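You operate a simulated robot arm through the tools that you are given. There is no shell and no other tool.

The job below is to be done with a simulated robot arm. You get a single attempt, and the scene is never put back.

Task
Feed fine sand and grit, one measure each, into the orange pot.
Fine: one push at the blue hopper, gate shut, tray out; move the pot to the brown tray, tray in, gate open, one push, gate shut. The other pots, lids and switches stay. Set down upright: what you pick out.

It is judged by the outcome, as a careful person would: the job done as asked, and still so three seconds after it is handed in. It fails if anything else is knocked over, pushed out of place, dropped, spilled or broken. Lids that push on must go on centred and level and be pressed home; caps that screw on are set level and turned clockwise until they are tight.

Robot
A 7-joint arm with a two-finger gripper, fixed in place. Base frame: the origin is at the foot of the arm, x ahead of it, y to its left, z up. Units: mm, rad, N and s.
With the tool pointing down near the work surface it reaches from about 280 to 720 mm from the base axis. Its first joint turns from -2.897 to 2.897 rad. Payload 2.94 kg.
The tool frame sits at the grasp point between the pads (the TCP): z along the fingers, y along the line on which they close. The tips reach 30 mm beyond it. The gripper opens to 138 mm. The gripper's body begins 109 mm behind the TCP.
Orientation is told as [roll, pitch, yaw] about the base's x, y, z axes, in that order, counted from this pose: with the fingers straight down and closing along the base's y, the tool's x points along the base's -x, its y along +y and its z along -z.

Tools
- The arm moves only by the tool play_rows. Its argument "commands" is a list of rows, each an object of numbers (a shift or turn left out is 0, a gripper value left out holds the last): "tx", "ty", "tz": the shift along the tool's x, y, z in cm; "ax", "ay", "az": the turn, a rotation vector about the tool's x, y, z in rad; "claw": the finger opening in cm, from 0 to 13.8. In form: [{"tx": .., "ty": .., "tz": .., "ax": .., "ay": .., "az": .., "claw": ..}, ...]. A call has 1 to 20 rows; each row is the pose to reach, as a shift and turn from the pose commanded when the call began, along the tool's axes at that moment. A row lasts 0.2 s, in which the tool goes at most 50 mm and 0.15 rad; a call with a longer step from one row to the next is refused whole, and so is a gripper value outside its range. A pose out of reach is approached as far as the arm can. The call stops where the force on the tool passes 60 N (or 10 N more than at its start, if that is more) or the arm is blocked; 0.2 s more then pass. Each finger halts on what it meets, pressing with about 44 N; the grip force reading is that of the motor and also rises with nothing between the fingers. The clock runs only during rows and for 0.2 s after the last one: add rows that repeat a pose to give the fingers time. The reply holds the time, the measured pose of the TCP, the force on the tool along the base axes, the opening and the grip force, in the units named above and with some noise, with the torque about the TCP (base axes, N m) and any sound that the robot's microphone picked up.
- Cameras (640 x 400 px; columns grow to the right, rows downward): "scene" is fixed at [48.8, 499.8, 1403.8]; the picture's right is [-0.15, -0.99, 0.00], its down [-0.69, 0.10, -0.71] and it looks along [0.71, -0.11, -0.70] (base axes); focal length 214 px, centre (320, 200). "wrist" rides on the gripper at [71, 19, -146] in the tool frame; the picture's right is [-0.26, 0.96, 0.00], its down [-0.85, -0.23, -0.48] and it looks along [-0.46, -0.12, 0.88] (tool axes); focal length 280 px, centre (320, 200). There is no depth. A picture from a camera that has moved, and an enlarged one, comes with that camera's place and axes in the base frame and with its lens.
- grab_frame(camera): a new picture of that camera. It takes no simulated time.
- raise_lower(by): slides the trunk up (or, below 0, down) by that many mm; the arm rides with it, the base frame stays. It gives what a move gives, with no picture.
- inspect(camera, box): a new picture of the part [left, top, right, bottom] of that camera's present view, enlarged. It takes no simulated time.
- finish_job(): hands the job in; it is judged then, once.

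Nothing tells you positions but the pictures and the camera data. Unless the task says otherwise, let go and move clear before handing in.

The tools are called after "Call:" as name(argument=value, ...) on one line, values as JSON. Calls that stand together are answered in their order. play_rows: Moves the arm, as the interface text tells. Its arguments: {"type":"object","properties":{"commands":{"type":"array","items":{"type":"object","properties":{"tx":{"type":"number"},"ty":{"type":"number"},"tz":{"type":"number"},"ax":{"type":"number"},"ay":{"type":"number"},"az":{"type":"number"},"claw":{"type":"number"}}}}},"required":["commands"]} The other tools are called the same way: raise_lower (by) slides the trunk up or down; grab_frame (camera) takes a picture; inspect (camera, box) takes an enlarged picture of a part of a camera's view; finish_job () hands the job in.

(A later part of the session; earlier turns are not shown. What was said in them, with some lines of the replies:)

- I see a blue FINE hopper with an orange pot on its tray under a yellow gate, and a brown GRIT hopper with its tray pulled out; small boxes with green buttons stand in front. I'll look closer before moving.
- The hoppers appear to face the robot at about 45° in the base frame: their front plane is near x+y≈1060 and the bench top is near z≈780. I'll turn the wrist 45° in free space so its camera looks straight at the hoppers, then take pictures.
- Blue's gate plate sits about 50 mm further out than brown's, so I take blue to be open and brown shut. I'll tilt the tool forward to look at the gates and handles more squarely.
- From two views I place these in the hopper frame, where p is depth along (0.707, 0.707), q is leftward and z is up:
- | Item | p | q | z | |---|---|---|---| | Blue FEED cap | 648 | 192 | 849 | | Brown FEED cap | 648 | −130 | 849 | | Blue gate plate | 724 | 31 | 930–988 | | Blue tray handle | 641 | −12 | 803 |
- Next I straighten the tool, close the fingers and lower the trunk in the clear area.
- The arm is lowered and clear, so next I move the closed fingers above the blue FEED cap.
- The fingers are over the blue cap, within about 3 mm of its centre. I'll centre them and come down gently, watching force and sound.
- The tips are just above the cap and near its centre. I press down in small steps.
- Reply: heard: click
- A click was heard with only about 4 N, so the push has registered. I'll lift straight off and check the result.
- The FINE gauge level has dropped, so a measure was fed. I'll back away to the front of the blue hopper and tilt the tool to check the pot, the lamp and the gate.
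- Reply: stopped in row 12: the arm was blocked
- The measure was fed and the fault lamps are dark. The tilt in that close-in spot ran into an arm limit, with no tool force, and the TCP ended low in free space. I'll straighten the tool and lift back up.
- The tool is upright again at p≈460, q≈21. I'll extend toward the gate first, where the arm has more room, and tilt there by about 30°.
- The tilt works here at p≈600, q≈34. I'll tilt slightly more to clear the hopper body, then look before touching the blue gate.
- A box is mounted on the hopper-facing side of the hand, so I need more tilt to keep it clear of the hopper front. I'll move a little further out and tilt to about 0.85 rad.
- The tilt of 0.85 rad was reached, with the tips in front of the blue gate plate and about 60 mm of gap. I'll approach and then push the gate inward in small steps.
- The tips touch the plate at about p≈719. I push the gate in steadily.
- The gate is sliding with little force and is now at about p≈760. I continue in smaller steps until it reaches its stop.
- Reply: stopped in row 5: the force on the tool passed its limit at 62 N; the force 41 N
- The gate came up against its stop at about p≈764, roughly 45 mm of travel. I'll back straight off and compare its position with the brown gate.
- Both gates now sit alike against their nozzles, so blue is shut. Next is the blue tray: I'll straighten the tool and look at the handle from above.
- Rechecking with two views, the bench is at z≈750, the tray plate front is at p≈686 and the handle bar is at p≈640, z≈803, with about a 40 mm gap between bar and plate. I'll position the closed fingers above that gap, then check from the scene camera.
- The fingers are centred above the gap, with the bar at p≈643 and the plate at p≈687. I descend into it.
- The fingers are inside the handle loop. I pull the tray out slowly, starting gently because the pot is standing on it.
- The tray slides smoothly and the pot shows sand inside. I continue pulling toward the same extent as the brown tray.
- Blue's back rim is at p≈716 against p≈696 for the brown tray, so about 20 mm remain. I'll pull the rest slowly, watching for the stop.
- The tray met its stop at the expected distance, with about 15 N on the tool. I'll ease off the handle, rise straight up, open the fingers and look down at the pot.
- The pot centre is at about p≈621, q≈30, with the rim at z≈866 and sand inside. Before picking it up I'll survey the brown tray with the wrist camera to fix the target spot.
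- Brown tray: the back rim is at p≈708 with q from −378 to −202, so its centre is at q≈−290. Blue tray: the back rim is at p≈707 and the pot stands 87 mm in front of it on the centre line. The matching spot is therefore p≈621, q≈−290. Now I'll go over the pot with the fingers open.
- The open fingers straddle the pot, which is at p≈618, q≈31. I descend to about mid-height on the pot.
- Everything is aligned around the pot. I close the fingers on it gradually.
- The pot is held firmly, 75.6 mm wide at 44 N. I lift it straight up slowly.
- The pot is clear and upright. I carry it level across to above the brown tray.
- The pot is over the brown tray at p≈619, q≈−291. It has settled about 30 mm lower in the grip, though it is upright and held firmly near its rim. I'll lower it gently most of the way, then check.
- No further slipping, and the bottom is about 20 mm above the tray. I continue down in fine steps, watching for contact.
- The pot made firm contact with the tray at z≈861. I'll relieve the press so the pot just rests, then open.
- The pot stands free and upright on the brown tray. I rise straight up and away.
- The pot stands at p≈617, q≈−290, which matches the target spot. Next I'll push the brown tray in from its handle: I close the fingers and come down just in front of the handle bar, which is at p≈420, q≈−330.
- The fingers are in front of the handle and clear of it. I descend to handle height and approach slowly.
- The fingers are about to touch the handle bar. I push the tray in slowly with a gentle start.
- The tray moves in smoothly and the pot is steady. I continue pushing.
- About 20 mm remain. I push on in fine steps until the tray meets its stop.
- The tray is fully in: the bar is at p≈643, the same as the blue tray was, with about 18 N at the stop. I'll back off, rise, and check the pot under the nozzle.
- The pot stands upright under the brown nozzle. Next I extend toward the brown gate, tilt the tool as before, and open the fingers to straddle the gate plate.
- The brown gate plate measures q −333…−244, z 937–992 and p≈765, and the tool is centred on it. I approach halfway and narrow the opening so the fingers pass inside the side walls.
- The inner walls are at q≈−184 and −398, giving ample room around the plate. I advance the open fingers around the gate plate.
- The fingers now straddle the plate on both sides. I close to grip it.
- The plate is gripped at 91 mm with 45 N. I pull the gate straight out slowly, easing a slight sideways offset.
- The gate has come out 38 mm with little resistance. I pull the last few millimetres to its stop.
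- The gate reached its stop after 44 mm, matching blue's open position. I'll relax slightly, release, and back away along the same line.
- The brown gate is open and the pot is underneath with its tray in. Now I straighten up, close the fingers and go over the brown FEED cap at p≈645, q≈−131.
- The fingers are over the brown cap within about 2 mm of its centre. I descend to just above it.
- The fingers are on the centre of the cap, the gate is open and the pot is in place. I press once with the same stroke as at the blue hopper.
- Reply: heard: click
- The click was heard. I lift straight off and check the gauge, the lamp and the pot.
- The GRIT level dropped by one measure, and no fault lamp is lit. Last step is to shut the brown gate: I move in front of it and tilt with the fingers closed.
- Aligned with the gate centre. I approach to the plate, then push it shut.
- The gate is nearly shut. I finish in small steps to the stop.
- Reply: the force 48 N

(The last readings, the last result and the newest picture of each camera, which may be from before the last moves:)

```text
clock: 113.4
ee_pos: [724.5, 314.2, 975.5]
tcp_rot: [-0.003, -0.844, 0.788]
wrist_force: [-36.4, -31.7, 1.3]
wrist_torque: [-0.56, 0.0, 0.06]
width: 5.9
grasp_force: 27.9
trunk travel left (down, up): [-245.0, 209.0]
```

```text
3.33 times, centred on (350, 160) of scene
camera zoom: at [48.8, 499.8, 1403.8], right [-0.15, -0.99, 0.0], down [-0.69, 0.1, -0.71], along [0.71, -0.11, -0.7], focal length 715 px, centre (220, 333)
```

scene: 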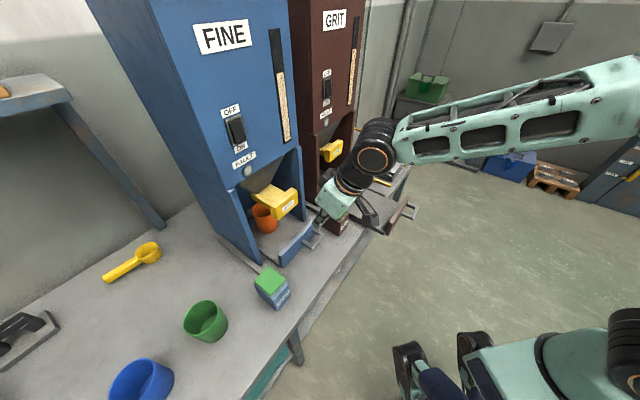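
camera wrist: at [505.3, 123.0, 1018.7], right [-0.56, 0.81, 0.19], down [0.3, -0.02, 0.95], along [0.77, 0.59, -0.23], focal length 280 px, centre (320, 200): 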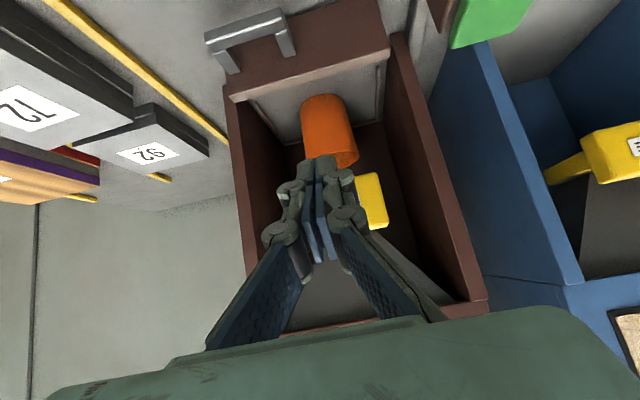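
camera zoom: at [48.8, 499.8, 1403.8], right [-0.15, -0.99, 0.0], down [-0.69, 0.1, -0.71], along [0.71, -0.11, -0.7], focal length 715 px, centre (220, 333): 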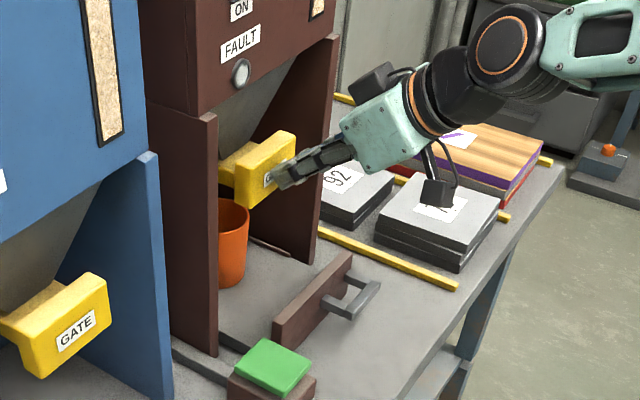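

The brown gate is against its stop, with about 48 N on the tool. I back straight off and look everything over.

Call:
play_rows(commands=[{"tx": 0.66, "tz": -0.75}, {"tx": 2.6, "tz": -3.0}, {"tx": 5.2, "tz": -6.0}, {"tx": 7.9, "tz": -9.0}, {"tx": 9.2, "tz": -10.5}, {"tx": 9.2, "tz": -10.5, "ay": 0.12}, {"tx": 9.2, "tz": -10.5, "ay": 0.26}, {"tx": 9.2, "tz": -10.5, "ay": 0.4}, {"tx": 9.2, "tz": -10.5, "ay": 0.4}])

Call:
grab_frame(camera="scene")

Call:
grab_frame(camera="wrist")

Call:
inspect(camera="scene", box=[300, 100, 380, 200])

```text
clock: 115.4
ee_pos: [628.9, 220.1, 976.7]
tcp_rot: [-0.002, -0.45, 0.781]
wrist_force: [0.2, -0.2, -0.2]
wrist_torque: [-0.05, -0.04, 0.01]
width: 0.1
grasp_force: 28.6
trunk travel left (down, up): [-245.0, 209.0]
```

```text
taken
```

scene: 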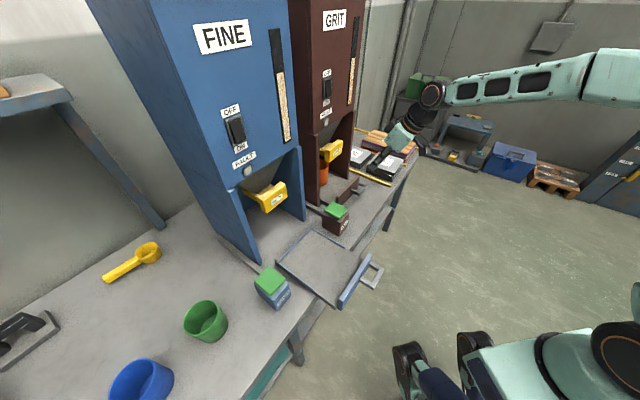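

```text
taken
camera wrist: at [526.5, 144.0, 1077.2], right [-0.51, 0.85, 0.11], down [0.56, 0.23, 0.8], along [0.65, 0.47, -0.59], focal length 280 px, centre (320, 200)
```

wrist: 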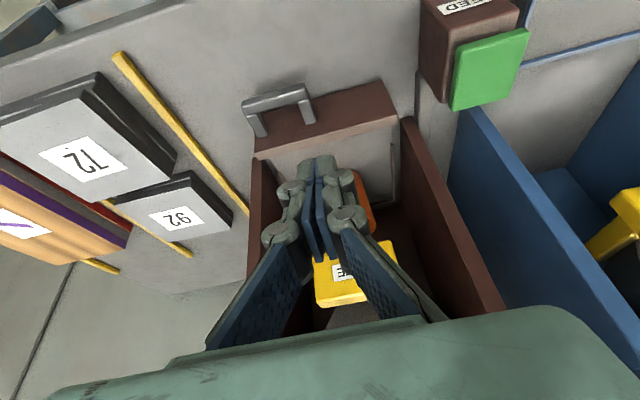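

```text
4.00 times, centred on (340, 150) of scene
camera zoom: at [48.8, 499.8, 1403.8], right [-0.15, -0.99, 0.0], down [-0.69, 0.1, -0.71], along [0.71, -0.11, -0.7], focal length 858 px, centre (240, 400)
```

zoom: 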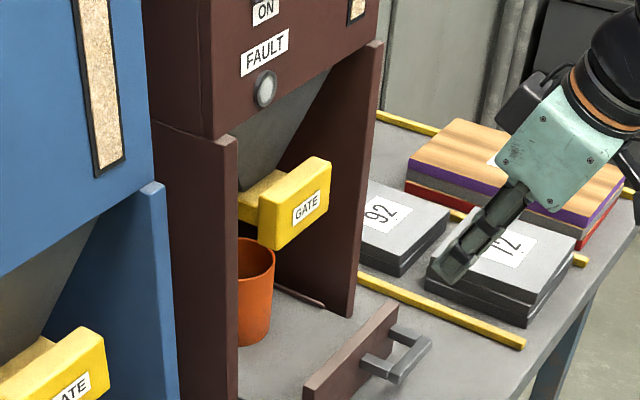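

Both gates are shut, the brown tray is in with the pot upright, and the blue tray is out. I'll straighten, move clear and do a last check for spills.

Call:
play_rows(commands=[{"tx": 3, "tz": -1.5, "ay": 0.12, "claw": 3}, {"tx": 6, "tz": -3, "ay": 0.25, "claw": 6}, {"tx": 9, "tz": -4.5, "ay": 0.38, "claw": 9}, {"tx": 10.5, "tz": -5.5, "ay": 0.45, "claw": 12}, {"tx": 10.5, "tz": -5.5, "ay": 0.45, "claw": 13.8}, {"tx": 10.5, "tz": -5.5, "ay": 0.45, "claw": 13.8}])

Call:
grab_frame(camera="wrist")

Call:
inspect(camera="scene", box=[240, 150, 390, 310])

Call:
inspect(camera="scene", box=[310, 140, 370, 200])

```text
clock: 116.8
ee_pos: [545.1, 137.6, 980.6]
tcp_rot: [-0.004, 0.003, 0.78]
wrist_force: [0.4, 0.1, -0.3]
wrist_torque: [0.0, 0.02, -0.01]
width: 137.9
grasp_force: 0.0
trunk travel left (down, up): [-245.0, 209.0]
```

```text
taken
camera wrist: at [481.7, 101.2, 1125.7], right [-0.49, 0.87, 0.0], down [0.76, 0.44, 0.48], along [0.42, 0.23, -0.88], focal length 280 px, centre (320, 200)
```

wrist: 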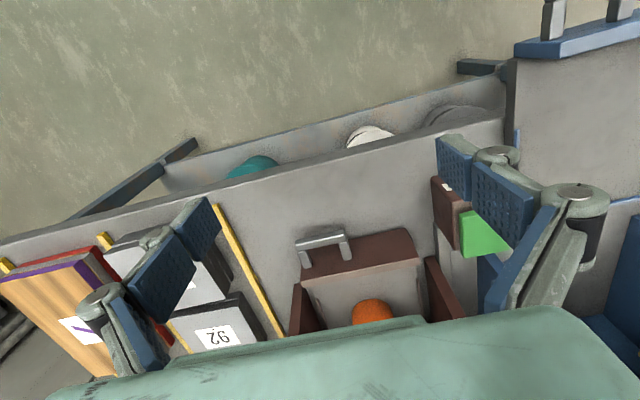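

```text
2.50 times, centred on (315, 230) of scene
camera zoom: at [48.8, 499.8, 1403.8], right [-0.15, -0.99, 0.0], down [-0.69, 0.1, -0.71], along [0.71, -0.11, -0.7], focal length 536 px, centre (332, 125)
```

zoom: 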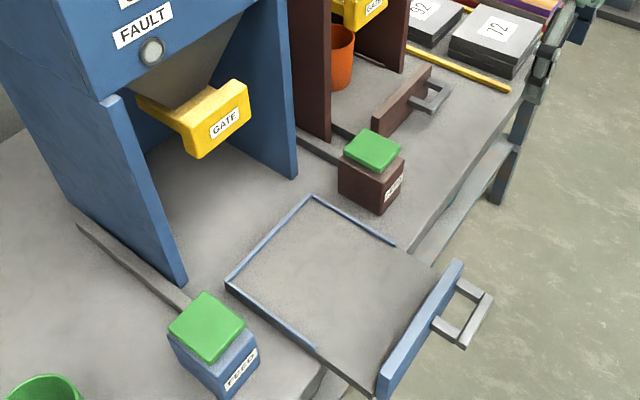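

```text
6.67 times, centred on (340, 170) of scene
camera zoom: at [48.8, 499.8, 1403.8], right [-0.15, -0.99, 0.0], down [-0.69, 0.1, -0.71], along [0.71, -0.11, -0.7], focal length 1430 px, centre (187, 400)
```

zoom: 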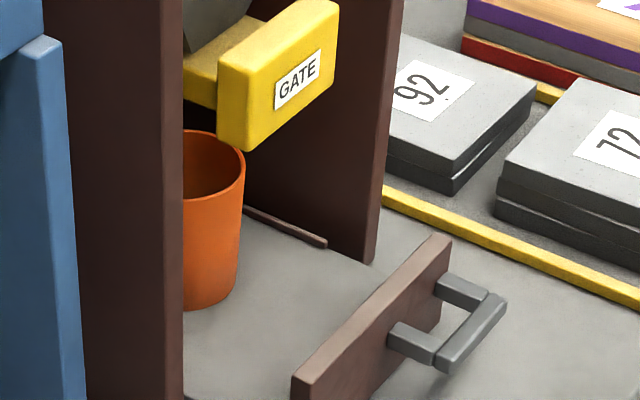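

The pot is upright under the shut brown gate and no spill is visible. The brown tray is in, the blue gate is shut with its tray out, nothing else has moved, and the arm is clear. I'm handing the job in.

Call:
finish_job()

```text
The job is handed in.
```

I fed one measure of fine sand and one of grit into the orange pot and handed the job in.

- **Fine:** I gave the blue FEED one push. It clicked and the FINE gauge dropped. I then shut the blue gate to its stop and pulled the tray all the way out.
- **Pot:** I moved it to the matching spot on the brown tray. It slid about 30 mm down in the grip while being lifted, but stayed upright and was set down upright.
- **Grit:** I pushed the brown tray in, opened the gate and gave the brown FEED one push. It clicked and the GRIT gauge dropped. I then shut the gate to its stop.

At the last look I saw no spills, no fault lamps were lit, and nothing else had moved. I could not see the grit inside the pot, because the shut gate hid it. I judged that feed by the click, the gauge and the pot's position under the nozzle.
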